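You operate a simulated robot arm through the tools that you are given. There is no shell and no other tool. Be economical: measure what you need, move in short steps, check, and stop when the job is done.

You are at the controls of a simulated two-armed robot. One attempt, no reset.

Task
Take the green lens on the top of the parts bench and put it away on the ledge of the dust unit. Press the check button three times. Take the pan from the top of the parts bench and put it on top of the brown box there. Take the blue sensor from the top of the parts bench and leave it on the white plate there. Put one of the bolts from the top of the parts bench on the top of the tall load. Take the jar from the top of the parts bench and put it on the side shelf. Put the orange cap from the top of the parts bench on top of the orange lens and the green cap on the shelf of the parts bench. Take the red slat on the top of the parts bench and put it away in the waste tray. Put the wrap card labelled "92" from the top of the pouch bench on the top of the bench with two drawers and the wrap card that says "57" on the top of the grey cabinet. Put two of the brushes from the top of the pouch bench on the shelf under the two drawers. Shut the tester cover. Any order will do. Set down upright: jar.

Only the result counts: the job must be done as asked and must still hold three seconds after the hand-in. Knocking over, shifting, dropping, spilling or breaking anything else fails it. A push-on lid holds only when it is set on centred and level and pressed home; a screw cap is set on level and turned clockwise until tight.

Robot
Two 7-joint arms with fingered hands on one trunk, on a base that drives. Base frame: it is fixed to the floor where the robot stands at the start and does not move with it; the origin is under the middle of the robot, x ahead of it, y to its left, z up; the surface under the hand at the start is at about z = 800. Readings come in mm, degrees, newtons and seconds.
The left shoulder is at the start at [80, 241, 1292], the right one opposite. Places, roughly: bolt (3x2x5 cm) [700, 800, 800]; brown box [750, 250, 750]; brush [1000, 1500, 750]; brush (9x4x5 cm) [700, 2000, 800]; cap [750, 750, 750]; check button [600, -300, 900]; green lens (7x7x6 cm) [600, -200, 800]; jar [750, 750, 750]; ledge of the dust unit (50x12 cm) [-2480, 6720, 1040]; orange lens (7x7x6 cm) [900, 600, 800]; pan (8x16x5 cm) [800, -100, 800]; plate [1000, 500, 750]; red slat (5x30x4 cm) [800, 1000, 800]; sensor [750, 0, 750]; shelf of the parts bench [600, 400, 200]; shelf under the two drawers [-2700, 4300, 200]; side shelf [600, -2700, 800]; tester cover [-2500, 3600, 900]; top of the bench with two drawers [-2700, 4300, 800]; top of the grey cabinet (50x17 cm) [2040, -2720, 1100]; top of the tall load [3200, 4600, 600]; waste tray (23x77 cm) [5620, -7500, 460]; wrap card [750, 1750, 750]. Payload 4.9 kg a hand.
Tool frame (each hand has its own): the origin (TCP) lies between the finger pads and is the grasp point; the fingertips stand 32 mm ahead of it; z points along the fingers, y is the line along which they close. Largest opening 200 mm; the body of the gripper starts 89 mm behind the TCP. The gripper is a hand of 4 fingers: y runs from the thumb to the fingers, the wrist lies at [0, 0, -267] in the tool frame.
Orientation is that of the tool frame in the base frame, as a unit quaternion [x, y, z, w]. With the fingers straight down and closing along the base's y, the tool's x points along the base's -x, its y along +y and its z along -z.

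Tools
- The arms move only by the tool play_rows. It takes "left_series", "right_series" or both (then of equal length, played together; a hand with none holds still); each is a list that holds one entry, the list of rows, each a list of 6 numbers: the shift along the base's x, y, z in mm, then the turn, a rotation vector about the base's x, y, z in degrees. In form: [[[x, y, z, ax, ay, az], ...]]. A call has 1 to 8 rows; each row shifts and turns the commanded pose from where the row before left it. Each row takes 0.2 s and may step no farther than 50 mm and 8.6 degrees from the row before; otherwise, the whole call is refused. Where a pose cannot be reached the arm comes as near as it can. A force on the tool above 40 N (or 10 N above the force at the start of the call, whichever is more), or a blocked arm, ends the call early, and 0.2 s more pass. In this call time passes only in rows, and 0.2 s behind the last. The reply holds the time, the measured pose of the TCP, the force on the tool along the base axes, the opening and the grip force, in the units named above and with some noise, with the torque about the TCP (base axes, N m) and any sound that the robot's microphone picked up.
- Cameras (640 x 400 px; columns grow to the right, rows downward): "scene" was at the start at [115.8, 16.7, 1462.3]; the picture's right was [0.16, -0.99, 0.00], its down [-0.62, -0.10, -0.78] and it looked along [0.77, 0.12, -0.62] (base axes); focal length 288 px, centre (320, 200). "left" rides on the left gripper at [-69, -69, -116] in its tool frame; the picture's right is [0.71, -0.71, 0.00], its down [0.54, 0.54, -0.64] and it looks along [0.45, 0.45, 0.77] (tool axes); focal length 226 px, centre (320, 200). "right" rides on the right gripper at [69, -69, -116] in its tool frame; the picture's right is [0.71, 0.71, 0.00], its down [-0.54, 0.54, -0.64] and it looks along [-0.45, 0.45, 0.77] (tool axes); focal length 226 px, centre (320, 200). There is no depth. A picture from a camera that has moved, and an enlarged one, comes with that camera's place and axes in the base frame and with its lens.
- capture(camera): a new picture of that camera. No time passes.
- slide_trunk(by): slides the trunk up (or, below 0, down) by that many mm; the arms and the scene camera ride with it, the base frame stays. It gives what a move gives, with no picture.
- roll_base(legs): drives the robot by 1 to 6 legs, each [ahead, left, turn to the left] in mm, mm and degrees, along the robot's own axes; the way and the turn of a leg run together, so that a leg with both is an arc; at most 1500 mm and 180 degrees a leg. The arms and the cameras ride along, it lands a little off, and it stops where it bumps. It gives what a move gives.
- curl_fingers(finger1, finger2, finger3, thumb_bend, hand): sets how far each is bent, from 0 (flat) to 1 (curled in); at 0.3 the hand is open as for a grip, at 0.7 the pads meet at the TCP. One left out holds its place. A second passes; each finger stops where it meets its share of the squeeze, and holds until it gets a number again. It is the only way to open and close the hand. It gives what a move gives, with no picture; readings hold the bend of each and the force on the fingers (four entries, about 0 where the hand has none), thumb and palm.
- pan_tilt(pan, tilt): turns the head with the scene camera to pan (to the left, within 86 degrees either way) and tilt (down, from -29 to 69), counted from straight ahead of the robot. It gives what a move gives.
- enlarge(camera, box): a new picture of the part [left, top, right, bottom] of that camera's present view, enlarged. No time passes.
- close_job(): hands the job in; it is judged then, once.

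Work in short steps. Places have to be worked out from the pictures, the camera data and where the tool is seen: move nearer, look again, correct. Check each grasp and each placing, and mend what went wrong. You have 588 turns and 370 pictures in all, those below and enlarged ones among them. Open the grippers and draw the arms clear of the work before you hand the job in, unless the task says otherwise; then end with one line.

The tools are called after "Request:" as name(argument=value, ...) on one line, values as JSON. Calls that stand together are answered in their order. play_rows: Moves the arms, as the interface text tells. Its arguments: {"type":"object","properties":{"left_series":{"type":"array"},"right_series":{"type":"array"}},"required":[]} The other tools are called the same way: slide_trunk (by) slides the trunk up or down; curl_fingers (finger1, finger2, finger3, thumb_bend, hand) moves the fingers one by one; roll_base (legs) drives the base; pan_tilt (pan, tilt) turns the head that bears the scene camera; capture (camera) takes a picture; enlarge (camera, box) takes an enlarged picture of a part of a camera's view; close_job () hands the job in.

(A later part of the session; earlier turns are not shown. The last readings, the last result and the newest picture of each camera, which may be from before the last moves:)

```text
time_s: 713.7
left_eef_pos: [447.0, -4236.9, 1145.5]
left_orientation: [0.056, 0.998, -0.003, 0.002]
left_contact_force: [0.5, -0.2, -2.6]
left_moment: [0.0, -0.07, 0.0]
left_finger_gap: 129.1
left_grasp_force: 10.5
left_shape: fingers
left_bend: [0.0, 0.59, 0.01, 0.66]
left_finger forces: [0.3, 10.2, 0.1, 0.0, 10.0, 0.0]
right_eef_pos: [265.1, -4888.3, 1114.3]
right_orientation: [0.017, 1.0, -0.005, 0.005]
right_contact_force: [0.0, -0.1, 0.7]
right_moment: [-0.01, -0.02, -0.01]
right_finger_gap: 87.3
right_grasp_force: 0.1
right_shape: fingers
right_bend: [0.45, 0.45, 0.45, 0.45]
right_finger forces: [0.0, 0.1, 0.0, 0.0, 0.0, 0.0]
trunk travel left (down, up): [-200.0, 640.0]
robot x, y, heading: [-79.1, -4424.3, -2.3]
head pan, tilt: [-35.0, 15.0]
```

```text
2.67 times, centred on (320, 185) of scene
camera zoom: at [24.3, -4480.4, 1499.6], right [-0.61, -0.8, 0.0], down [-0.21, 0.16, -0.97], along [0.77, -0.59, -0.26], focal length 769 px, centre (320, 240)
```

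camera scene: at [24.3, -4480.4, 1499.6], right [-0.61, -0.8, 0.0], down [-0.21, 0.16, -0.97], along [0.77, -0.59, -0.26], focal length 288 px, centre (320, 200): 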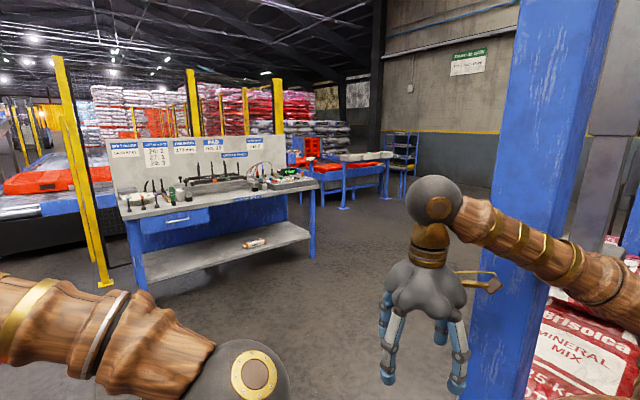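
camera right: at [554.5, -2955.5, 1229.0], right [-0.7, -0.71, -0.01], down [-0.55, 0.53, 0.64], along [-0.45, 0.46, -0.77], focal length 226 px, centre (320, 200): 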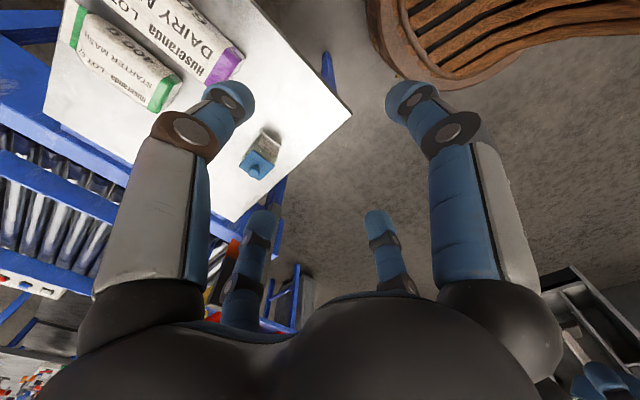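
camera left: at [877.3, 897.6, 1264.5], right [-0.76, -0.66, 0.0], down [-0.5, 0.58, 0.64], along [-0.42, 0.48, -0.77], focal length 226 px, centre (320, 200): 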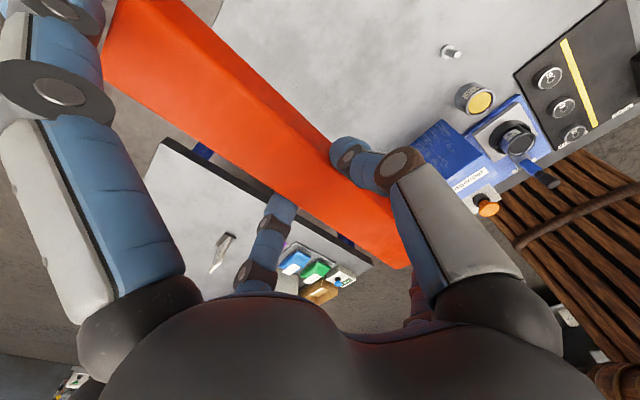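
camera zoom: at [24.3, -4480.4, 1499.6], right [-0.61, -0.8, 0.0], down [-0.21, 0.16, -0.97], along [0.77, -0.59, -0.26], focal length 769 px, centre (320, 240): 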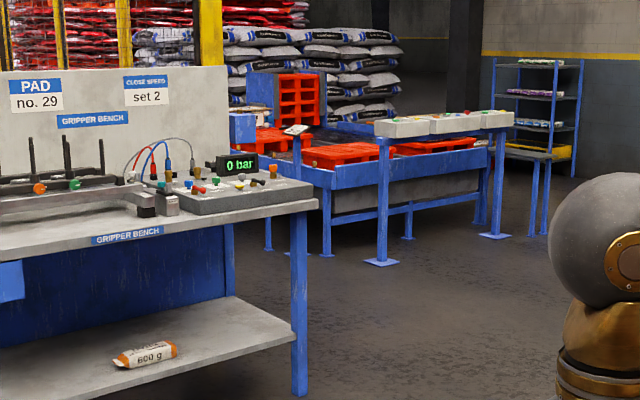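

The tray should be around the right end of the "gripper bench". Route: back off, shift to y≈-3900, go east to x≈1600, then strafe toward y≈-6900.

Request:
roll_base(legs=[[-150, 0, 2.3], [0, 550, 0], [900, 0, 0], [900, 0, 0]])

Request:
pan_tilt(pan=-60, tilt=18)

Request:
capture(camera="scene")

```text
time_s: 726.5
left_eef_pos: [2105.3, -3644.3, 1145.3]
left_orientation: [0.027, 1.0, -0.002, 0.001]
left_contact_force: [-0.1, -0.8, -1.9]
left_moment: [-0.02, -0.02, 0.0]
left_finger_gap: 129.0
left_grasp_force: 10.0
left_shape: fingers
left_bend: [0.0, 0.59, 0.01, 0.66]
left_finger forces: [0.3, 10.3, 0.0, 0.1, 10.1, 0.1]
right_eef_pos: [1962.4, -4306.2, 1113.2]
right_orientation: [-0.009, 1.0, -0.005, 0.005]
right_contact_force: [-0.2, 0.2, 0.0]
right_moment: [0.05, 0.0, 0.02]
right_finger_gap: 87.3
right_grasp_force: 0.1
right_shape: fingers
right_bend: [0.45, 0.45, 0.45, 0.45]
right_finger forces: [0.0, 0.1, 0.0, 0.0, 0.0, 0.0]
trunk travel left (down, up): [-200.0, 640.0]
robot x, y, heading: [1591.8, -3862.0, 0.8]
head pan, tilt: [-35.0, 15.0]
```

```text
time_s: 727.4
left_eef_pos: [2106.8, -3645.2, 1145.0]
left_orientation: [0.027, 1.0, -0.003, 0.001]
left_contact_force: [-0.4, 0.3, -1.8]
left_moment: [-0.01, -0.01, -0.02]
left_finger_gap: 128.9
left_grasp_force: 10.1
left_shape: fingers
left_bend: [0.0, 0.59, 0.01, 0.66]
left_finger forces: [0.2, 10.3, 0.0, 0.0, 10.0, 0.0]
right_eef_pos: [1962.2, -4306.4, 1113.6]
right_orientation: [-0.01, 1.0, -0.005, 0.004]
right_contact_force: [0.6, 0.9, -0.2]
right_moment: [0.0, -0.01, -0.04]
right_finger_gap: 87.0
right_grasp_force: 0.0
right_shape: fingers
right_bend: [0.45, 0.45, 0.45, 0.45]
right_finger forces: [0.0, 0.1, 0.1, 0.1, 0.0, 0.1]
trunk travel left (down, up): [-200.0, 640.0]
robot x, y, heading: [1589.7, -3864.3, 0.8]
head pan, tilt: [-60.0, 18.0]
```

```text
183 pictures are left
camera scene: at [1669.8, -3939.6, 1494.8], right [-0.86, -0.51, 0.0], down [-0.16, 0.27, -0.95], along [0.49, -0.82, -0.31], focal length 288 px, centre (320, 200)
```

scene: 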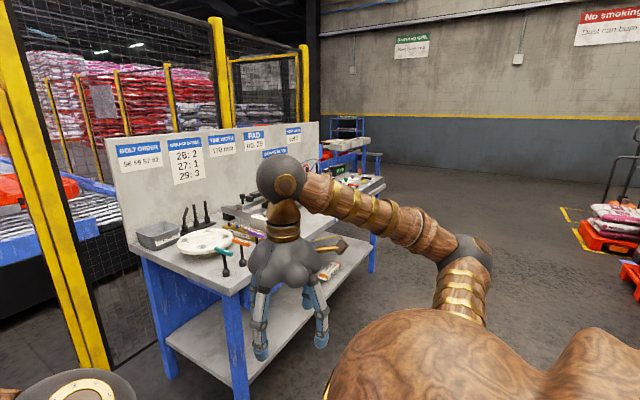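

Request:
roll_base(legs=[[-100, 0, -0.8], [0, -1000, 0], [0, -1000, 0], [0, -1200, 0]])

Request:
pan_tilt(pan=-15, tilt=15)

Request:
capture(camera="scene")

```text
time_s: 743.8
left_eef_pos: [2027.3, -6835.5, 1144.8]
left_orientation: [0.03, 1.0, -0.003, 0.0]
left_contact_force: [0.9, 0.8, -2.4]
left_moment: [-0.03, -0.06, 0.01]
left_finger_gap: 129.3
left_grasp_force: 9.8
left_shape: fingers
left_bend: [0.0, 0.59, 0.01, 0.66]
left_finger forces: [0.2, 10.4, 0.1, 0.1, 10.3, 0.1]
right_eef_pos: [1879.5, -7496.9, 1112.7]
right_orientation: [-0.008, 1.0, -0.005, 0.004]
right_contact_force: [-0.8, 0.1, 0.3]
right_moment: [-0.01, -0.02, 0.01]
right_finger_gap: 87.1
right_grasp_force: 0.2
right_shape: fingers
right_bend: [0.45, 0.45, 0.45, 0.45]
right_finger forces: [0.0, 0.0, 0.0, 0.1, 0.1, 0.0]
trunk travel left (down, up): [-200.0, 640.0]
robot x, y, heading: [1510.5, -7048.9, 0.7]
head pan, tilt: [-60.0, 18.0]
```

```text
time_s: 744.9
left_eef_pos: [2026.9, -6835.7, 1145.2]
left_orientation: [0.029, 1.0, -0.002, 0.0]
left_contact_force: [0.1, 0.5, -2.1]
left_moment: [0.01, -0.01, -0.01]
left_finger_gap: 128.9
left_grasp_force: 10.8
left_shape: fingers
left_bend: [0.0, 0.59, 0.01, 0.66]
left_finger forces: [0.4, 10.4, 0.0, 0.0, 10.2, 0.1]
right_eef_pos: [1878.9, -7496.1, 1114.2]
right_orientation: [-0.008, 1.0, -0.005, 0.004]
right_contact_force: [-0.4, -0.1, 0.9]
right_moment: [-0.02, 0.0, -0.01]
right_finger_gap: 86.9
right_grasp_force: 0.1
right_shape: fingers
right_bend: [0.45, 0.45, 0.45, 0.45]
right_finger forces: [0.0, 0.0, 0.1, 0.0, 0.1, 0.1]
trunk travel left (down, up): [-200.0, 640.0]
robot x, y, heading: [1508.6, -7049.5, 0.6]
head pan, tilt: [-15.0, 15.0]
```

```text
182 pictures are left
camera scene: at [1632.0, -7071.2, 1499.6], right [-0.25, -0.97, 0.0], down [-0.25, 0.06, -0.97], along [0.94, -0.24, -0.26], focal length 288 px, centre (320, 200)
```

scene: 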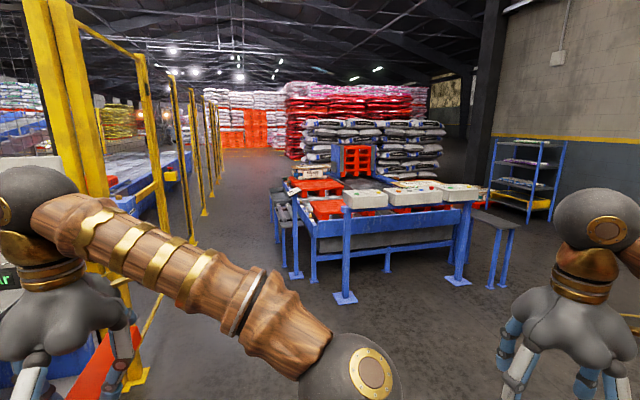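

Request:
enlarge(camera="scene", box=[240, 140, 500, 310])

```text
2.35 times, centred on (370, 225) of scene
camera zoom: at [1632.0, -7071.2, 1499.6], right [-0.25, -0.97, 0.0], down [-0.25, 0.06, -0.97], along [0.94, -0.24, -0.26], focal length 679 px, centre (202, 141)
```

zoom: 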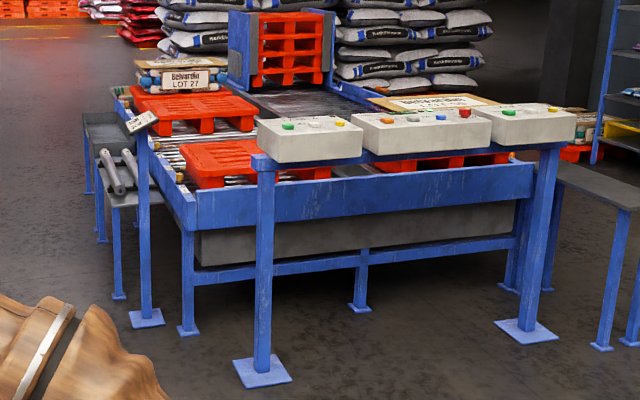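

The waste tray is the rimmed dark tray on the left side of the pallet station, at y≈-7500, running along x. I need the slat along x there, so I turn to face -x and back along the corridor (fence at y≈-6340). First tuck in the right arm.

Request:
play_rows(right_series=[[[0, 45, 0, 0, 0, 0], [0, 45, 0, 0, 0, 0], [0, 45, 0, 0, 0, 0], [0, 45, 0, 0, 0, 0], [0, 30, 0, 0, 0, 0]]])

Request:
roll_base(legs=[[0, 0, 179.4], [0, -170, 0], [-1500, 0, 0]])

Request:
pan_tilt(pan=86, tilt=25)

Request:
capture(camera="scene")

```text
time_s: 746.1
left_eef_pos: [2027.4, -6834.3, 1143.9]
left_orientation: [0.028, 1.0, -0.003, 0.001]
left_contact_force: [1.0, 0.3, -1.8]
left_moment: [-0.04, 0.01, 0.02]
left_finger_gap: 129.1
left_grasp_force: 10.1
left_shape: fingers
left_bend: [0.0, 0.59, 0.01, 0.66]
left_finger forces: [0.3, 10.2, 0.1, 0.0, 10.1, 0.1]
right_eef_pos: [1880.3, -7285.4, 1112.8]
right_orientation: [-0.006, 1.0, -0.006, 0.003]
right_contact_force: [0.6, -18.2, 1.7]
right_moment: [1.19, 0.05, -0.05]
right_finger_gap: 87.5
right_grasp_force: 0.2
right_shape: fingers
right_bend: [0.45, 0.47, 0.45, 0.45]
right_finger forces: [0.0, 0.1, 0.0, 0.0, 0.1, 0.0]
trunk travel left (down, up): [-200.0, 640.0]
robot x, y, heading: [1507.9, -7051.1, 0.8]
head pan, tilt: [-15.0, 15.0]
```

```text
time_s: 761.9
left_eef_pos: [2500.6, -7097.6, 1144.6]
left_orientation: [0.999, -0.042, -0.001, -0.004]
left_contact_force: [-0.1, 0.4, -1.9]
left_moment: [0.0, 0.02, 0.01]
left_finger_gap: 129.2
left_grasp_force: 10.2
left_shape: fingers
left_bend: [0.0, 0.59, 0.01, 0.66]
left_finger forces: [0.2, 10.1, 0.1, 0.0, 9.8, 0.0]
right_eef_pos: [2658.8, -6650.4, 1112.9]
right_orientation: [1.0, -0.005, -0.005, -0.005]
right_contact_force: [2.0, 21.3, -4.1]
right_moment: [-1.1, 0.15, 0.19]
right_finger_gap: 87.3
right_grasp_force: 0.0
right_shape: fingers
right_bend: [0.45, 0.48, 0.45, 0.45]
right_finger forces: [0.0, 0.0, 0.1, 0.1, 0.1, 0.0]
trunk travel left (down, up): [-200.0, 640.0]
robot x, y, heading: [3022.9, -6897.7, 179.2]
head pan, tilt: [-15.0, 15.0]
```

```text
time_s: 763.7
left_eef_pos: [2500.6, -7098.7, 1143.5]
left_orientation: [0.999, -0.042, 0.0, -0.002]
left_contact_force: [1.1, -1.4, -2.7]
left_moment: [0.03, -0.01, -0.01]
left_finger_gap: 129.3
left_grasp_force: 9.9
left_shape: fingers
left_bend: [0.0, 0.59, 0.01, 0.66]
left_finger forces: [0.3, 10.1, 0.0, 0.0, 9.9, 0.0]
right_eef_pos: [2657.8, -6651.1, 1113.5]
right_orientation: [1.0, -0.004, -0.004, -0.006]
right_contact_force: [1.8, 18.0, -4.3]
right_moment: [-0.86, 0.1, 0.12]
right_finger_gap: 87.2
right_grasp_force: 0.0
right_shape: fingers
right_bend: [0.45, 0.48, 0.45, 0.45]
right_finger forces: [0.0, 0.1, 0.1, 0.0, 0.1, 0.0]
trunk travel left (down, up): [-200.0, 640.0]
robot x, y, heading: [3027.8, -6897.1, 179.1]
head pan, tilt: [85.9, 25.0]
```

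```text
180 pictures are left
camera scene: at [2984.3, -6984.4, 1483.4], right [-1.0, 0.09, 0.0], down [0.04, 0.42, -0.91], along [-0.08, -0.9, -0.42], focal length 288 px, centre (320, 200)
```

scene: 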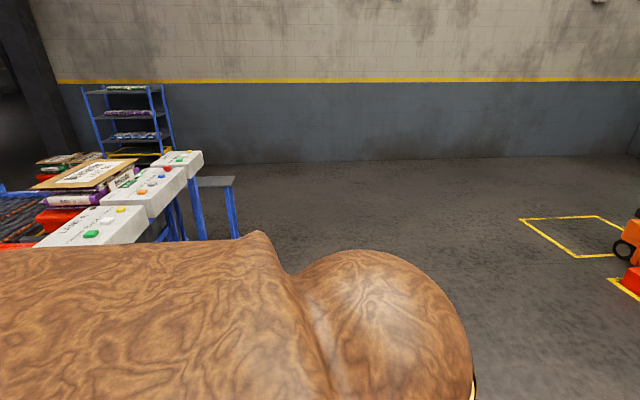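

The right hand is pressing on the robot's own body; I move it back outward a bit, then continue backing.

Request:
play_rows(right_series=[[[-10, 30, 0, 0, 0, 0], [-10, 25, 0, 0, 0, 0]]])

Request:
roll_base(legs=[[-1400, 0, 0.9], [-1100, 0, 0]])

Request:
pan_tilt(pan=75, tilt=40)

Request:
capture(camera="scene")

```text
time_s: 764.3
left_eef_pos: [2502.4, -7098.9, 1145.3]
left_orientation: [0.999, -0.043, -0.002, -0.003]
left_contact_force: [-0.2, -0.4, -2.7]
left_moment: [0.03, 0.02, -0.01]
left_finger_gap: 129.1
left_grasp_force: 10.3
left_shape: fingers
left_bend: [0.0, 0.59, 0.01, 0.66]
left_finger forces: [0.3, 10.1, 0.0, 0.0, 9.9, 0.1]
right_eef_pos: [2637.6, -6596.2, 1114.2]
right_orientation: [1.0, -0.004, -0.005, -0.005]
right_contact_force: [0.8, 0.3, 0.3]
right_moment: [0.02, 0.01, -0.01]
right_finger_gap: 87.1
right_grasp_force: 0.0
right_shape: fingers
right_bend: [0.45, 0.45, 0.45, 0.45]
right_finger forces: [0.0, 0.0, 0.0, 0.1, 0.0, 0.1]
trunk travel left (down, up): [-200.0, 640.0]
robot x, y, heading: [3026.9, -6894.3, 179.3]
head pan, tilt: [85.9, 25.0]
```

```text
time_s: 766.9
left_eef_pos: [2786.1, -7112.7, 1143.8]
left_orientation: [0.999, -0.034, 0.0, -0.003]
left_contact_force: [0.1, 0.7, -1.3]
left_moment: [0.01, 0.03, 0.03]
left_finger_gap: 128.9
left_grasp_force: 10.8
left_shape: fingers
left_bend: [0.0, 0.59, 0.01, 0.66]
left_finger forces: [0.4, 10.1, 0.0, 0.0, 10.0, 0.0]
right_eef_pos: [2913.4, -6614.2, 1113.2]
right_orientation: [1.0, 0.011, -0.003, -0.005]
right_contact_force: [0.4, -0.1, -0.2]
right_moment: [0.03, 0.03, 0.02]
right_finger_gap: 87.3
right_grasp_force: 0.2
right_shape: fingers
right_bend: [0.45, 0.45, 0.45, 0.45]
right_finger forces: [0.0, 0.0, 0.0, 0.1, 0.0, 0.1]
trunk travel left (down, up): [-200.0, 640.0]
robot x, y, heading: [3308.0, -6900.8, -179.8]
head pan, tilt: [85.9, 25.0]
stopped in leg 1: the robot was blocked; the commanded pose is now the measured one
```

```text
time_s: 767.6
left_eef_pos: [2782.3, -7111.6, 1141.7]
left_orientation: [0.999, -0.036, 0.0, -0.004]
left_contact_force: [0.5, -0.7, -2.0]
left_moment: [0.0, 0.03, 0.02]
left_finger_gap: 129.1
left_grasp_force: 10.4
left_shape: fingers
left_bend: [0.0, 0.59, 0.01, 0.66]
left_finger forces: [0.3, 10.2, 0.0, 0.0, 10.0, 0.0]
right_eef_pos: [2912.5, -6612.8, 1112.9]
right_orientation: [1.0, 0.009, -0.001, -0.006]
right_contact_force: [0.3, 0.0, 0.3]
right_moment: [0.05, -0.03, -0.01]
right_finger_gap: 87.4
right_grasp_force: 0.1
right_shape: fingers
right_bend: [0.45, 0.45, 0.45, 0.45]
right_finger forces: [0.0, 0.0, 0.0, 0.0, 0.0, 0.0]
trunk travel left (down, up): [-200.0, 640.0]
robot x, y, heading: [3310.7, -6903.5, 180.0]
head pan, tilt: [75.0, 40.0]
```

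```text
179 pictures are left
camera scene: at [3248.2, -6982.1, 1459.6], right [-0.97, 0.26, -0.01], down [0.17, 0.62, -0.76], along [-0.19, -0.74, -0.64], focal length 288 px, centre (320, 200)
```

scene: 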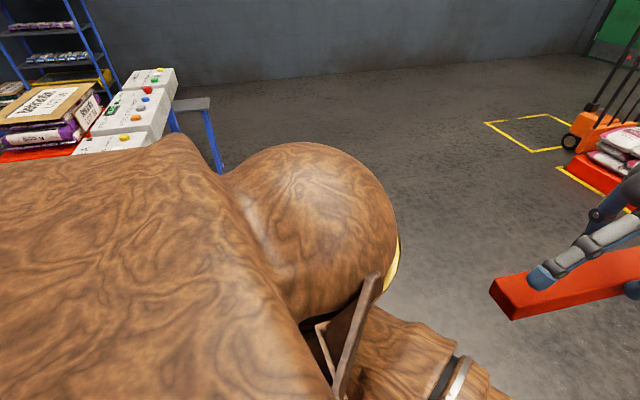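

Request:
pan_tilt(pan=-80, tilt=30)

Request:
capture(camera="scene")

```text
time_s: 770.0
left_eef_pos: [2782.8, -7111.6, 1141.6]
left_orientation: [0.999, -0.035, 0.002, -0.004]
left_contact_force: [0.3, 0.1, -1.8]
left_moment: [0.01, 0.06, 0.0]
left_finger_gap: 129.0
left_grasp_force: 9.6
left_shape: fingers
left_bend: [0.0, 0.59, 0.01, 0.66]
left_finger forces: [0.3, 10.0, 0.0, 0.0, 9.9, 0.0]
right_eef_pos: [2911.8, -6613.0, 1112.3]
right_orientation: [1.0, 0.008, -0.001, -0.006]
right_contact_force: [0.7, -0.7, 0.5]
right_moment: [0.04, -0.04, 0.0]
right_finger_gap: 87.5
right_grasp_force: 0.1
right_shape: fingers
right_bend: [0.45, 0.45, 0.45, 0.45]
right_finger forces: [0.0, 0.0, 0.0, 0.0, 0.0, 0.0]
trunk travel left (down, up): [-200.0, 640.0]
robot x, y, heading: [3309.1, -6902.7, 180.0]
head pan, tilt: [-80.0, 30.0]
```

```text
178 pictures are left
camera scene: at [3253.9, -6811.0, 1475.3], right [0.98, 0.17, 0.01], down [0.09, -0.49, -0.87], along [-0.15, 0.85, -0.5], focal length 288 px, centre (320, 200)
```

scene: 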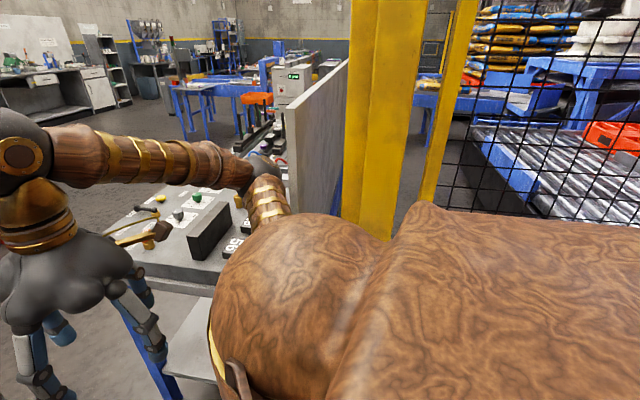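

The right elbow swings out over the gripper bench end. I move forward 300 mm, shift away from it, and stretch the right arm forward to narrow my width.

Request:
roll_base(legs=[[300, 0, 0], [0, 130, 0]])

Request:
play_rows(right_series=[[[-45, -15, 0, 0, 0, 0], [-45, -15, 0, 0, 0, 0], [-45, -15, 0, 0, 0, 0], [-45, -15, 0, 0, 0, 0], [-45, -15, 0, 0, 0, 0], [-45, -15, 0, 0, 0, 0], [-45, -15, 0, 0, 0, 0]]])

Request:
capture(camera="scene")

```text
time_s: 773.0
left_eef_pos: [2483.2, -7234.8, 1144.5]
left_orientation: [0.999, -0.038, -0.002, -0.003]
left_contact_force: [-0.5, 0.1, -1.7]
left_moment: [0.03, 0.03, 0.02]
left_finger_gap: 129.1
left_grasp_force: 10.1
left_shape: fingers
left_bend: [0.0, 0.59, 0.01, 0.66]
left_finger forces: [0.4, 10.1, 0.0, 0.0, 10.0, 0.0]
right_eef_pos: [2615.2, -6735.6, 1113.7]
right_orientation: [1.0, 0.005, -0.004, -0.006]
right_contact_force: [0.2, -0.5, -0.8]
right_moment: [0.01, 0.0, -0.01]
right_finger_gap: 87.2
right_grasp_force: 0.1
right_shape: fingers
right_bend: [0.45, 0.45, 0.45, 0.45]
right_finger forces: [0.0, 0.0, 0.0, 0.1, 0.0, 0.1]
trunk travel left (down, up): [-200.0, 640.0]
robot x, y, heading: [3005.2, -7027.0, 179.4]
head pan, tilt: [-80.0, 30.0]
```

```text
time_s: 774.6
left_eef_pos: [2481.2, -7234.1, 1143.5]
left_orientation: [0.999, -0.039, 0.0, -0.003]
left_contact_force: [-0.4, -0.4, -2.1]
left_moment: [0.05, 0.01, 0.02]
left_finger_gap: 129.2
left_grasp_force: 10.4
left_shape: fingers
left_bend: [0.0, 0.59, 0.01, 0.66]
left_finger forces: [0.2, 10.1, 0.0, 0.0, 9.9, 0.0]
right_eef_pos: [2299.3, -6841.6, 1112.1]
right_orientation: [1.0, 0.004, -0.004, -0.007]
right_contact_force: [-0.2, -0.7, -0.4]
right_moment: [0.0, -0.07, 0.01]
right_finger_gap: 87.4
right_grasp_force: 0.0
right_shape: fingers
right_bend: [0.45, 0.45, 0.45, 0.45]
right_finger forces: [0.0, 0.1, 0.0, 0.0, 0.1, 0.0]
trunk travel left (down, up): [-200.0, 640.0]
robot x, y, heading: [3000.3, -7031.6, 179.5]
head pan, tilt: [-80.0, 30.0]
```

```text
177 pictures are left
camera scene: at [2955.7, -6937.7, 1475.4], right [0.99, 0.17, 0.0], down [0.08, -0.49, -0.87], along [-0.14, 0.85, -0.5], focal length 288 px, centre (320, 200)
```

scene: 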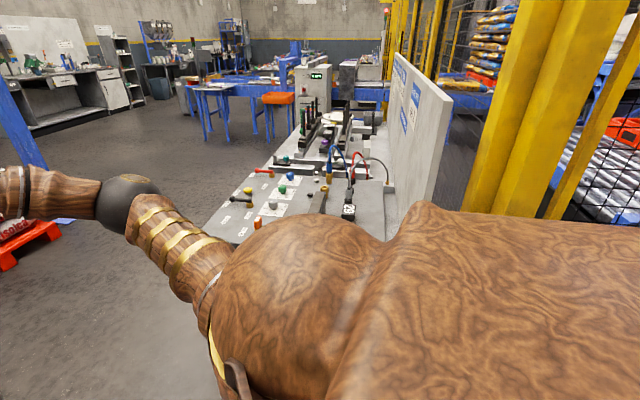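

Now the arm is slimmer and clear. Continue backing along the corridor.

Request:
roll_base(legs=[[-1200, 0, 0.5]])

Request:
pan_tilt(pan=80, tilt=30)

Request:
capture(camera="scene")

```text
time_s: 780.7
left_eef_pos: [3685.4, -7242.5, 1145.1]
left_orientation: [0.999, -0.038, 0.0, -0.003]
left_contact_force: [-0.7, -0.1, -2.4]
left_moment: [-0.01, 0.03, 0.04]
left_finger_gap: 129.0
left_grasp_force: 9.7
left_shape: fingers
left_bend: [0.0, 0.59, 0.01, 0.66]
left_finger forces: [0.2, 10.1, 0.0, 0.1, 10.0, 0.0]
right_eef_pos: [3505.5, -6847.3, 1113.3]
right_orientation: [1.0, 0.006, -0.003, -0.006]
right_contact_force: [-0.4, -0.2, -0.4]
right_moment: [-0.03, 0.01, 0.0]
right_finger_gap: 87.3
right_grasp_force: 0.0
right_shape: fingers
right_bend: [0.45, 0.45, 0.45, 0.45]
right_finger forces: [0.1, 0.0, 0.0, 0.0, 0.0, 0.0]
trunk travel left (down, up): [-200.0, 640.0]
robot x, y, heading: [4204.8, -7036.6, 179.4]
head pan, tilt: [-80.0, 30.0]
```

```text
time_s: 783.1
left_eef_pos: [3688.3, -7242.7, 1145.3]
left_orientation: [0.999, -0.038, -0.001, -0.003]
left_contact_force: [-0.2, 0.1, -1.6]
left_moment: [0.04, 0.04, 0.03]
left_finger_gap: 129.2
left_grasp_force: 10.7
left_shape: fingers
left_bend: [0.0, 0.59, 0.01, 0.66]
left_finger forces: [0.3, 10.1, 0.0, 0.0, 10.1, 0.1]
right_eef_pos: [3506.7, -6847.7, 1111.7]
right_orientation: [1.0, 0.006, -0.004, -0.006]
right_contact_force: [-0.3, 0.1, -0.5]
right_moment: [0.03, 0.01, -0.04]
right_finger_gap: 87.2
right_grasp_force: 0.0
right_shape: fingers
right_bend: [0.45, 0.45, 0.45, 0.45]
right_finger forces: [0.0, 0.1, 0.0, 0.0, 0.0, 0.0]
trunk travel left (down, up): [-200.0, 640.0]
robot x, y, heading: [4206.7, -7034.3, 179.7]
head pan, tilt: [80.0, 30.0]
```

```text
176 pictures are left
camera scene: at [4160.8, -7121.4, 1475.5], right [-0.98, 0.18, 0.0], down [0.09, 0.49, -0.87], along [-0.15, -0.85, -0.5], focal length 288 px, centre (320, 200)
```

scene: 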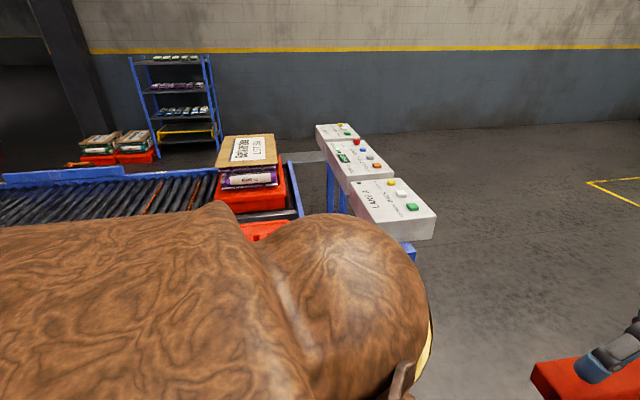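

Request:
roll_base(legs=[[-1000, 0, 0.3], [-500, 0, 0]])

Request:
pan_tilt(pan=45, tilt=45)

Request:
capture(camera="scene")

Request:
capture(camera="left")

```text
time_s: 791.0
left_eef_pos: [5217.3, -7241.5, 1144.4]
left_orientation: [1.0, -0.026, -0.001, -0.003]
left_contact_force: [-0.7, -0.5, -2.4]
left_moment: [0.0, 0.0, -0.01]
left_finger_gap: 129.3
left_grasp_force: 10.3
left_shape: fingers
left_bend: [0.0, 0.59, 0.01, 0.66]
left_finger forces: [0.2, 10.1, 0.0, 0.1, 10.0, 0.1]
right_eef_pos: [5026.6, -6852.8, 1113.1]
right_orientation: [1.0, 0.017, -0.003, -0.007]
right_contact_force: [0.5, 0.1, 0.3]
right_moment: [0.02, -0.02, 0.02]
right_finger_gap: 87.2
right_grasp_force: 0.0
right_shape: fingers
right_bend: [0.45, 0.45, 0.45, 0.45]
right_finger forces: [0.1, 0.0, 0.1, 0.0, 0.0, 0.0]
trunk travel left (down, up): [-200.0, 640.0]
robot x, y, heading: [5731.8, -7025.2, -179.3]
head pan, tilt: [80.0, 30.0]
```

```text
time_s: 792.0
left_eef_pos: [5217.8, -7242.7, 1145.1]
left_orientation: [1.0, -0.026, -0.001, -0.003]
left_contact_force: [0.7, -0.4, -2.3]
left_moment: [-0.01, 0.02, -0.01]
left_finger_gap: 129.0
left_grasp_force: 9.9
left_shape: fingers
left_bend: [0.0, 0.59, 0.01, 0.66]
left_finger forces: [0.2, 10.1, 0.0, 0.0, 10.0, 0.0]
right_eef_pos: [5026.1, -6852.5, 1112.1]
right_orientation: [1.0, 0.018, -0.004, -0.006]
right_contact_force: [0.4, -0.2, 0.7]
right_moment: [0.01, 0.02, -0.02]
right_finger_gap: 87.3
right_grasp_force: 0.2
right_shape: fingers
right_bend: [0.45, 0.45, 0.45, 0.45]
right_finger forces: [0.0, 0.1, 0.0, 0.0, 0.1, 0.0]
trunk travel left (down, up): [-200.0, 640.0]
robot x, y, heading: [5731.5, -7023.1, -179.3]
head pan, tilt: [45.0, 45.0]
```

```text
175 pictures are left
camera scene: at [5645.5, -7080.0, 1452.8], right [-0.72, 0.69, 0.0], down [0.49, 0.51, -0.71], along [-0.49, -0.51, -0.71], focal length 288 px, centre (320, 200)
```

scene: 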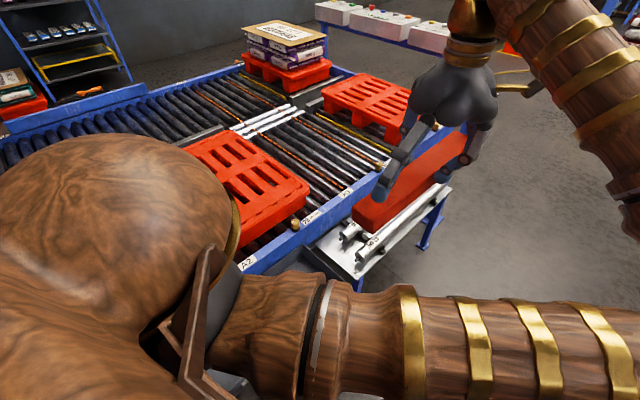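

```text
174 pictures are left
camera left: at [5151.9, -7170.5, 1261.5], right [0.74, 0.67, 0.0], down [0.51, -0.57, 0.64], along [0.43, -0.47, -0.77], focal length 226 px, centre (320, 200)
```

left: 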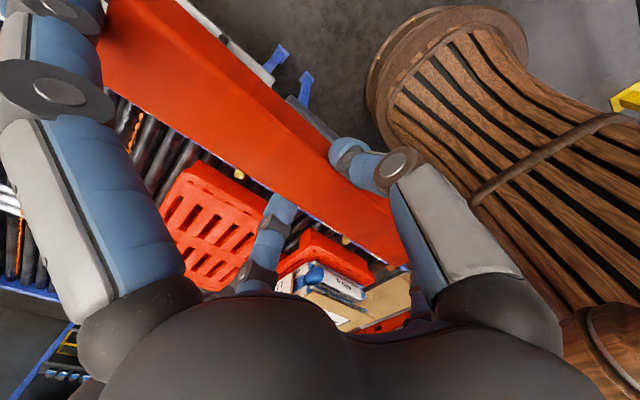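

The tray with tubes is beside me; the waste tray is farther back (x≈5620). I back 390 mm more and look again.

Request:
roll_base(legs=[[-390, 0, -0.7]])

Request:
capture(camera="scene")

Request:
capture(camera="left")

```text
time_s: 794.4
left_eef_pos: [5604.0, -7229.5, 1143.3]
left_orientation: [0.999, -0.035, 0.0, -0.003]
left_contact_force: [-0.3, -0.8, -1.6]
left_moment: [0.02, 0.03, 0.02]
left_finger_gap: 129.0
left_grasp_force: 10.4
left_shape: fingers
left_bend: [0.0, 0.59, 0.01, 0.66]
left_finger forces: [0.3, 10.1, 0.1, 0.1, 10.1, 0.1]
right_eef_pos: [5420.1, -6837.5, 1113.3]
right_orientation: [1.0, 0.01, -0.004, -0.006]
right_contact_force: [0.3, -0.6, -0.3]
right_moment: [0.04, 0.01, -0.01]
right_finger_gap: 87.4
right_grasp_force: 0.0
right_shape: fingers
right_bend: [0.45, 0.45, 0.45, 0.45]
right_finger forces: [0.0, 0.0, 0.0, 0.0, 0.1, 0.0]
trunk travel left (down, up): [-200.0, 640.0]
robot x, y, heading: [6123.3, -7020.7, -180.0]
head pan, tilt: [45.0, 45.0]
```

```text
173 pictures are left
camera scene: at [6035.1, -7074.5, 1452.8], right [-0.71, 0.71, 0.0], down [0.5, 0.5, -0.71], along [-0.5, -0.5, -0.71], focal length 288 px, centre (320, 200)
```

scene: 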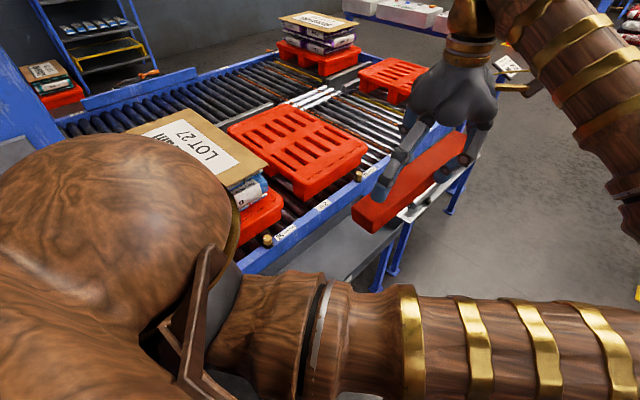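

```text
172 pictures are left
camera left: at [5540.1, -7157.5, 1261.4], right [0.75, 0.66, 0.0], down [0.5, -0.58, 0.64], along [0.42, -0.48, -0.77], focal length 226 px, centre (320, 200)
```

left: 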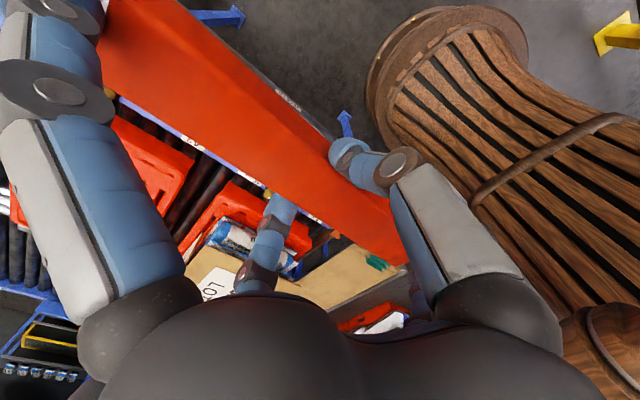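

The label on the rim puts the tray's near edge at y≈-7387, x≈5606. I move the slat over [5560,-7475] and lower.

Request:
play_rows(left_series=[[[-7, -41, 0, 0, 0, 0], [-7, -41, 0, 0, 0, 0], [-7, -41, 0, 0, 0, 0], [-7, -41, 0, 0, 0, 0], [-7, -41, 0, 0, 0, 0], [-7, -41, 0, 0, 0, 0], [0, 0, -45, 0, 0, 0], [0, 0, -45, 0, 0, 0]]])

Request:
play_rows(left_series=[[[0, 0, -45, 0, 0, 0], [0, 0, -45, 0, 0, 0], [0, 0, -45, 0, 0, 0], [0, 0, -45, 0, 0, 0], [0, 0, -45, 0, 0, 0]]])

Request:
capture(camera="left")

Request:
capture(camera="scene")

```text
time_s: 796.2
left_eef_pos: [5563.7, -7478.5, 1055.5]
left_orientation: [0.999, -0.034, -0.001, -0.003]
left_contact_force: [-0.4, -0.6, -2.0]
left_moment: [0.06, -0.02, -0.04]
left_finger_gap: 129.1
left_grasp_force: 10.9
left_shape: fingers
left_bend: [0.0, 0.59, 0.01, 0.66]
left_finger forces: [0.2, 10.4, 0.0, 0.0, 10.2, 0.0]
right_eef_pos: [5418.4, -6839.5, 1112.9]
right_orientation: [1.0, 0.01, -0.003, -0.006]
right_contact_force: [-0.1, 0.3, -0.2]
right_moment: [0.01, -0.03, -0.01]
right_finger_gap: 87.2
right_grasp_force: 0.2
right_shape: fingers
right_bend: [0.45, 0.45, 0.45, 0.45]
right_finger forces: [0.1, 0.0, 0.0, 0.0, 0.1, 0.1]
trunk travel left (down, up): [-200.0, 640.0]
robot x, y, heading: [6125.9, -7019.1, -180.0]
head pan, tilt: [45.0, 45.0]
```

```text
time_s: 797.4
left_eef_pos: [5563.9, -7477.4, 830.4]
left_orientation: [0.999, -0.034, -0.002, -0.005]
left_contact_force: [-0.3, -0.2, -2.4]
left_moment: [0.04, 0.02, -0.04]
left_finger_gap: 129.2
left_grasp_force: 10.2
left_shape: fingers
left_bend: [0.0, 0.59, 0.01, 0.66]
left_finger forces: [0.4, 10.5, 0.1, 0.0, 10.3, 0.0]
right_eef_pos: [5421.0, -6838.2, 1113.4]
right_orientation: [1.0, 0.01, -0.003, -0.006]
right_contact_force: [-0.1, 0.3, 0.3]
right_moment: [0.02, -0.02, 0.0]
right_finger_gap: 87.1
right_grasp_force: 0.2
right_shape: fingers
right_bend: [0.45, 0.45, 0.45, 0.45]
right_finger forces: [0.1, 0.0, 0.0, 0.0, 0.1, 0.0]
trunk travel left (down, up): [-200.0, 640.0]
robot x, y, heading: [6126.1, -7021.5, -179.9]
head pan, tilt: [45.0, 45.0]
```

```text
171 pictures are left
camera left: at [5499.8, -7404.0, 946.6], right [0.75, 0.66, 0.0], down [0.51, -0.58, 0.64], along [0.42, -0.48, -0.77], focal length 226 px, centre (320, 200)
```

left: 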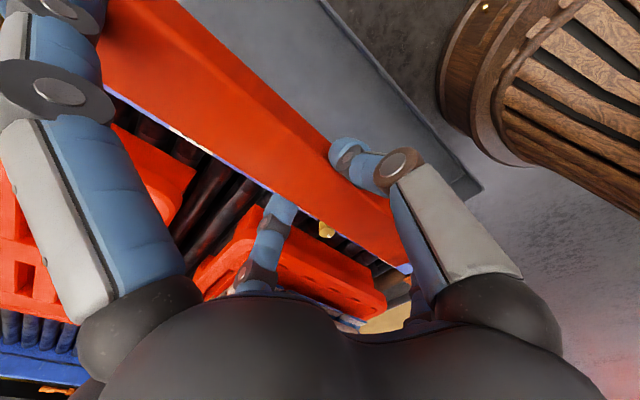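

```text
170 pictures are left
camera scene: at [6035.1, -7075.5, 1452.9], right [-0.71, 0.71, 0.0], down [0.5, 0.5, -0.71], along [-0.5, -0.5, -0.71], focal length 288 px, centre (320, 200)
```

scene: 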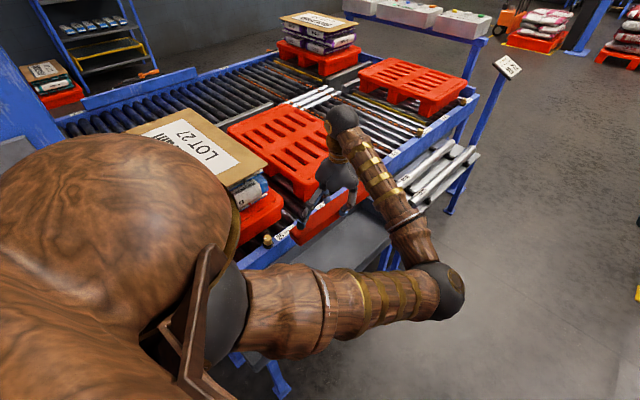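

The slat is above the tray's inside (y -7383…-7620). Continue lowering.

Request:
play_rows(left_series=[[[0, 0, -45, 0, 0, 0], [0, 0, -45, 0, 0, 0], [0, 0, -45, 0, 0, 0], [0, 0, -45, 0, 0, 0], [0, 0, -40, 0, 0, 0], [0, 0, -30, 0, 0, 0]]])

Request:
capture(camera="left")

Request:
capture(camera="scene")

```text
time_s: 798.8
left_eef_pos: [5560.9, -7475.7, 581.1]
left_orientation: [0.999, -0.033, -0.002, -0.003]
left_contact_force: [-0.9, -0.1, -2.6]
left_moment: [0.0, 0.05, 0.02]
left_finger_gap: 129.3
left_grasp_force: 10.9
left_shape: fingers
left_bend: [0.0, 0.59, 0.01, 0.66]
left_finger forces: [0.4, 10.5, 0.0, 0.1, 10.5, 0.0]
right_eef_pos: [5419.9, -6838.2, 1113.0]
right_orientation: [1.0, 0.009, -0.004, -0.007]
right_contact_force: [-0.5, -0.4, 0.2]
right_moment: [0.01, -0.01, 0.02]
right_finger_gap: 87.5
right_grasp_force: 0.1
right_shape: fingers
right_bend: [0.45, 0.45, 0.45, 0.45]
right_finger forces: [0.0, 0.0, 0.0, 0.0, 0.0, 0.0]
trunk travel left (down, up): [-200.0, 640.0]
robot x, y, heading: [6119.8, -7020.2, -180.0]
head pan, tilt: [45.0, 45.0]
```

```text
169 pictures are left
camera left: at [5497.1, -7402.4, 697.4], right [0.75, 0.66, 0.0], down [0.51, -0.58, 0.64], along [0.42, -0.48, -0.77], focal length 226 px, centre (320, 200)
```

left: 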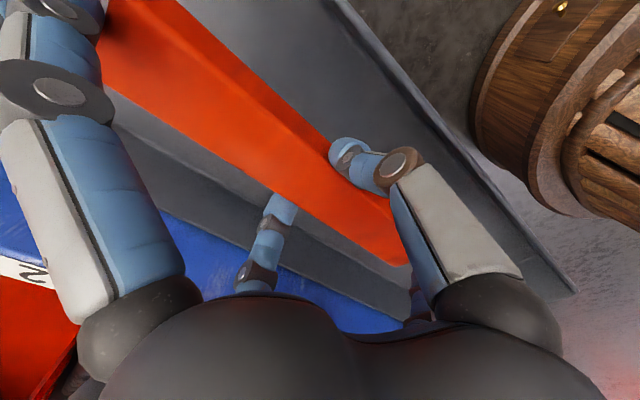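

```text
168 pictures are left
camera scene: at [6034.9, -7075.4, 1452.8], right [-0.71, 0.71, 0.0], down [0.5, 0.5, -0.71], along [-0.5, -0.5, -0.71], focal length 288 px, centre (320, 200)
```

scene: 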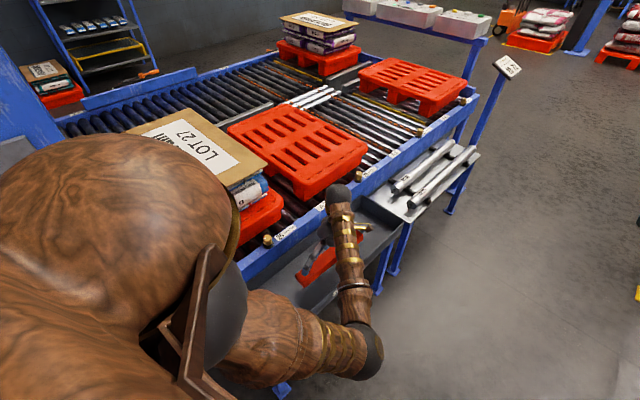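

The slat is between the rims. Lower until contact with the tray floor.

Request:
play_rows(left_series=[[[0, 0, -15, 0, 0, 0], [0, 0, -10, 0, 0, 0], [0, 0, -8, 0, 0, 0], [0, 0, -6, 0, 0, 0], [0, 0, -5, 0, 0, 0], [0, 0, -5, 0, 0, 0], [0, 0, -5, 0, 0, 0]]])

Request:
capture(camera="left")

```text
time_s: 800.4
left_eef_pos: [5562.5, -7475.9, 525.5]
left_orientation: [0.999, -0.035, 0.0, -0.003]
left_contact_force: [-0.3, 0.2, -1.4]
left_moment: [0.03, -0.02, 0.0]
left_finger_gap: 129.1
left_grasp_force: 10.3
left_shape: fingers
left_bend: [0.0, 0.59, 0.01, 0.66]
left_finger forces: [0.0, 10.5, 0.0, 0.0, 10.4, 0.1]
right_eef_pos: [5420.0, -6838.0, 1111.7]
right_orientation: [1.0, 0.01, -0.003, -0.005]
right_contact_force: [-0.4, 0.4, -0.5]
right_moment: [0.03, 0.01, 0.03]
right_finger_gap: 87.5
right_grasp_force: 0.1
right_shape: fingers
right_bend: [0.45, 0.45, 0.45, 0.45]
right_finger forces: [0.1, 0.1, 0.0, 0.1, 0.0, 0.0]
trunk travel left (down, up): [-200.0, 640.0]
robot x, y, heading: [6125.4, -7017.1, -179.8]
head pan, tilt: [45.0, 45.0]
```

```text
167 pictures are left
camera left: at [5498.4, -7403.3, 642.2], right [0.75, 0.66, 0.0], down [0.5, -0.58, 0.64], along [0.42, -0.48, -0.77], focal length 226 px, centre (320, 200)
```

left: 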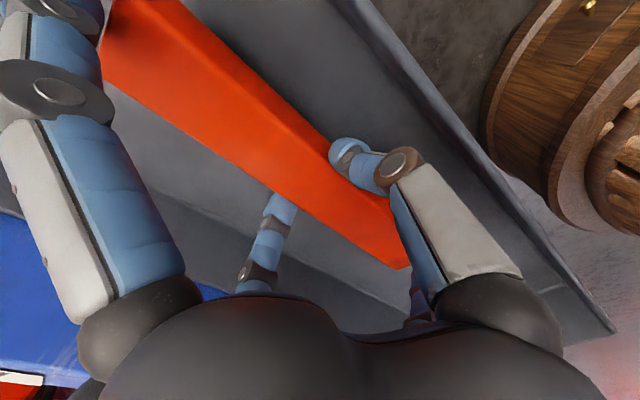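

Request:
play_rows(left_series=[[[0, 0, -6, 0, 0, 0], [0, 0, -5, 0, 0, 0], [0, 0, -5, 0, 0, 0], [0, 0, -5, 0, 0, 0], [0, 0, -5, 0, 0, 0], [0, 0, -5, 0, 0, 0], [0, 0, -5, 0, 0, 0], [0, 0, -5, 0, 0, 0]]])

```text
time_s: 801.9
left_eef_pos: [5560.8, -7475.8, 500.7]
left_orientation: [0.999, -0.035, -0.003, 0.0]
left_contact_force: [5.1, 4.2, 34.5]
left_moment: [-0.22, -2.28, -0.17]
left_finger_gap: 129.1
left_grasp_force: 22.3
left_shape: fingers
left_bend: [0.0, 0.59, 0.0, 0.66]
left_finger forces: [0.5, 12.4, 15.2, 0.0, 16.5, 0.1]
right_eef_pos: [5421.0, -6836.1, 1112.6]
right_orientation: [1.0, 0.01, -0.004, -0.005]
right_contact_force: [-0.5, -0.1, 0.0]
right_moment: [0.03, -0.03, 0.01]
right_finger_gap: 87.2
right_grasp_force: 0.0
right_shape: fingers
right_bend: [0.45, 0.45, 0.45, 0.45]
right_finger forces: [0.1, 0.1, 0.0, 0.0, 0.0, 0.0]
trunk travel left (down, up): [-200.0, 640.0]
robot x, y, heading: [6123.9, -7019.7, -179.7]
head pan, tilt: [45.0, 45.0]
stopped in row 7 (left hand): the force on the tool passed its limit at 44 N (the readings are from after the stop); the commanded pose is now the measured one
```

On the tray floor. Ease up slightly and release, then rise.

Request:
play_rows(left_series=[[[0, 0, 4, 0, 0, 0]]])

Request:
curl_fingers(hand="left", finger2=0.45, thumb_bend=0.45)

Request:
play_rows(left_series=[[[0, 0, 15, 0, 0, 0], [0, 0, 40, 0, 0, 0], [0, 0, 45, 0, 0, 0], [0, 0, 45, 0, 0, 0], [0, 0, 45, 0, 0, 0], [0, 0, 45, 0, 0, 0], [0, 0, 45, 0, 0, 0], [0, 0, 45, 0, 0, 0]]])

Request:
capture(camera="left")

```text
time_s: 802.3
left_eef_pos: [5560.9, -7476.0, 501.8]
left_orientation: [0.999, -0.035, -0.002, -0.002]
left_contact_force: [3.3, 3.3, 12.7]
left_moment: [-0.09, -1.05, 0.03]
left_finger_gap: 129.3
left_grasp_force: 16.2
left_shape: fingers
left_bend: [0.0, 0.59, 0.0, 0.66]
left_finger forces: [0.2, 10.8, 6.7, 0.0, 14.0, 0.0]
right_eef_pos: [5420.7, -6837.5, 1113.2]
right_orientation: [1.0, 0.009, -0.004, -0.005]
right_contact_force: [0.6, 0.5, 0.7]
right_moment: [0.04, -0.01, 0.01]
right_finger_gap: 87.6
right_grasp_force: 0.0
right_shape: fingers
right_bend: [0.45, 0.45, 0.45, 0.45]
right_finger forces: [0.1, 0.0, 0.0, 0.0, 0.0, 0.0]
trunk travel left (down, up): [-200.0, 640.0]
robot x, y, heading: [6123.9, -7022.3, -180.0]
head pan, tilt: [45.0, 45.0]
```

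```text
time_s: 803.3
left_eef_pos: [5559.8, -7476.7, 500.7]
left_orientation: [0.999, -0.034, -0.003, -0.002]
left_contact_force: [-4.4, -17.3, 7.9]
left_moment: [0.51, -1.16, 0.32]
left_finger_gap: 142.3
left_grasp_force: 13.2
left_shape: fingers
left_bend: [0.0, 0.45, 0.0, 0.48]
left_finger forces: [0.3, 0.0, 7.8, 0.1, 18.6, 0.0]
right_eef_pos: [5420.7, -6837.6, 1113.4]
right_orientation: [1.0, 0.009, -0.003, -0.006]
right_contact_force: [0.7, -0.2, -0.1]
right_moment: [-0.01, 0.0, 0.03]
right_finger_gap: 87.0
right_grasp_force: 0.1
right_shape: fingers
right_bend: [0.45, 0.45, 0.45, 0.45]
right_finger forces: [0.0, 0.0, 0.0, 0.1, 0.0, 0.0]
trunk travel left (down, up): [-200.0, 640.0]
robot x, y, heading: [6122.8, -7021.7, -180.2]
head pan, tilt: [45.0, 45.0]
```

```text
time_s: 805.1
left_eef_pos: [5561.8, -7477.8, 826.0]
left_orientation: [0.999, -0.035, -0.001, -0.002]
left_contact_force: [0.0, -0.1, -0.5]
left_moment: [-0.03, 0.03, 0.0]
left_finger_gap: 145.3
left_grasp_force: 0.0
left_shape: fingers
left_bend: [0.0, 0.45, 0.0, 0.45]
left_finger forces: [0.0, 0.0, 0.0, 0.0, 0.0, 0.0]
right_eef_pos: [5421.2, -6837.3, 1111.9]
right_orientation: [1.0, 0.01, -0.003, -0.005]
right_contact_force: [-0.6, 0.1, 0.2]
right_moment: [-0.02, -0.02, 0.01]
right_finger_gap: 87.4
right_grasp_force: 0.0
right_shape: fingers
right_bend: [0.45, 0.45, 0.45, 0.45]
right_finger forces: [0.1, 0.0, 0.0, 0.1, 0.1, 0.0]
trunk travel left (down, up): [-200.0, 640.0]
robot x, y, heading: [6123.2, -7018.2, -179.8]
head pan, tilt: [45.0, 45.0]
```

```text
166 pictures are left
camera left: at [5498.3, -7404.0, 943.1], right [0.75, 0.66, 0.0], down [0.51, -0.58, 0.64], along [0.42, -0.48, -0.77], focal length 226 px, centre (320, 200)
```

left: 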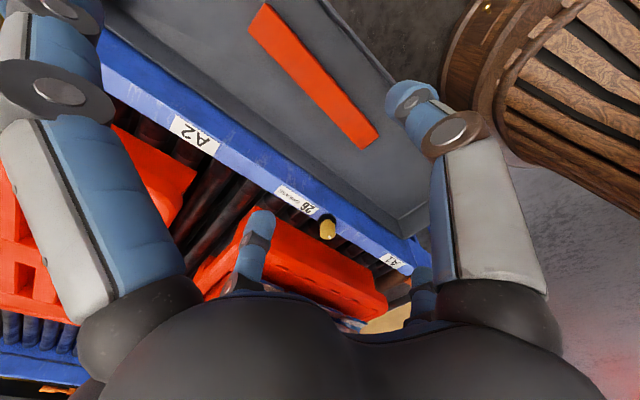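

The slat lies in the waste tray. To be certain about the tester cover I will return and push it once more. First raise the left hand and drive out of the corridor.

Request:
play_rows(left_series=[[[0, 0, 48, 0, 0, 0], [0, 0, 48, 0, 0, 0], [0, 10, 45, 0, 0, 0], [0, 10, 45, 0, 0, 0], [0, 10, 45, 0, 0, 0], [0, 25, 40, 0, 0, 0], [0, 30, 38, 0, 0, 0], [0, 45, 10, 0, 0, 0]]])

Request:
play_rows(left_series=[[[0, 45, 0, 0, 0, 0], [0, 45, 0, 0, 0, 0], [0, 40, 0, 0, 0, 0]]])

Request:
roll_base(legs=[[1200, 0, 0], [1200, 0, 0], [1200, 0, 0], [870, 0, 0]])

```text
time_s: 806.9
left_eef_pos: [5561.8, -7341.7, 1148.6]
left_orientation: [0.999, -0.034, -0.003, -0.002]
left_contact_force: [0.4, 0.4, -0.2]
left_moment: [-0.04, 0.0, 0.02]
left_finger_gap: 145.5
left_grasp_force: 0.0
left_shape: fingers
left_bend: [0.0, 0.45, 0.0, 0.45]
left_finger forces: [0.1, 0.0, 0.1, 0.1, 0.0, 0.1]
right_eef_pos: [5421.3, -6835.3, 1112.3]
right_orientation: [1.0, 0.011, -0.004, -0.005]
right_contact_force: [0.7, 0.2, -0.4]
right_moment: [-0.03, 0.0, 0.0]
right_finger_gap: 87.6
right_grasp_force: 0.1
right_shape: fingers
right_bend: [0.45, 0.45, 0.45, 0.45]
right_finger forces: [0.0, 0.1, 0.0, 0.1, 0.0, 0.0]
trunk travel left (down, up): [-200.0, 640.0]
robot x, y, heading: [6124.3, -7019.4, -180.3]
head pan, tilt: [45.0, 45.0]
```

```text
time_s: 807.7
left_eef_pos: [5560.7, -7213.5, 1145.2]
left_orientation: [0.999, -0.034, -0.003, -0.002]
left_contact_force: [0.6, 0.9, -0.3]
left_moment: [-0.03, -0.01, 0.0]
left_finger_gap: 145.1
left_grasp_force: 0.0
left_shape: fingers
left_bend: [0.0, 0.45, 0.0, 0.45]
left_finger forces: [0.0, 0.0, 0.1, 0.0, 0.0, 0.0]
right_eef_pos: [5421.0, -6838.7, 1111.9]
right_orientation: [1.0, 0.009, -0.004, -0.005]
right_contact_force: [0.1, -1.0, -0.1]
right_moment: [0.02, 0.05, -0.04]
right_finger_gap: 87.3
right_grasp_force: 0.0
right_shape: fingers
right_bend: [0.45, 0.45, 0.45, 0.45]
right_finger forces: [0.1, 0.0, 0.0, 0.0, 0.0, 0.0]
trunk travel left (down, up): [-200.0, 640.0]
robot x, y, heading: [6125.9, -7018.5, -179.6]
head pan, tilt: [45.0, 45.0]
```

```text
time_s: 829.4
left_eef_pos: [1073.6, -7133.0, 1144.9]
left_orientation: [0.999, -0.039, -0.003, -0.002]
left_contact_force: [-0.2, -0.4, 0.8]
left_moment: [-0.03, 0.0, -0.02]
left_finger_gap: 145.2
left_grasp_force: 0.1
left_shape: fingers
left_bend: [0.0, 0.45, 0.0, 0.45]
left_finger forces: [0.0, 0.0, 0.0, 0.0, 0.0, 0.1]
right_eef_pos: [935.9, -6754.7, 1113.1]
right_orientation: [1.0, 0.004, -0.004, -0.006]
right_contact_force: [0.4, -0.5, -0.3]
right_moment: [0.03, 0.03, 0.02]
right_finger_gap: 87.3
right_grasp_force: 0.1
right_shape: fingers
right_bend: [0.45, 0.45, 0.45, 0.45]
right_finger forces: [0.1, 0.1, 0.1, 0.1, 0.1, 0.0]
trunk travel left (down, up): [-200.0, 640.0]
robot x, y, heading: [1640.2, -6945.7, 179.5]
head pan, tilt: [45.0, 45.0]
```

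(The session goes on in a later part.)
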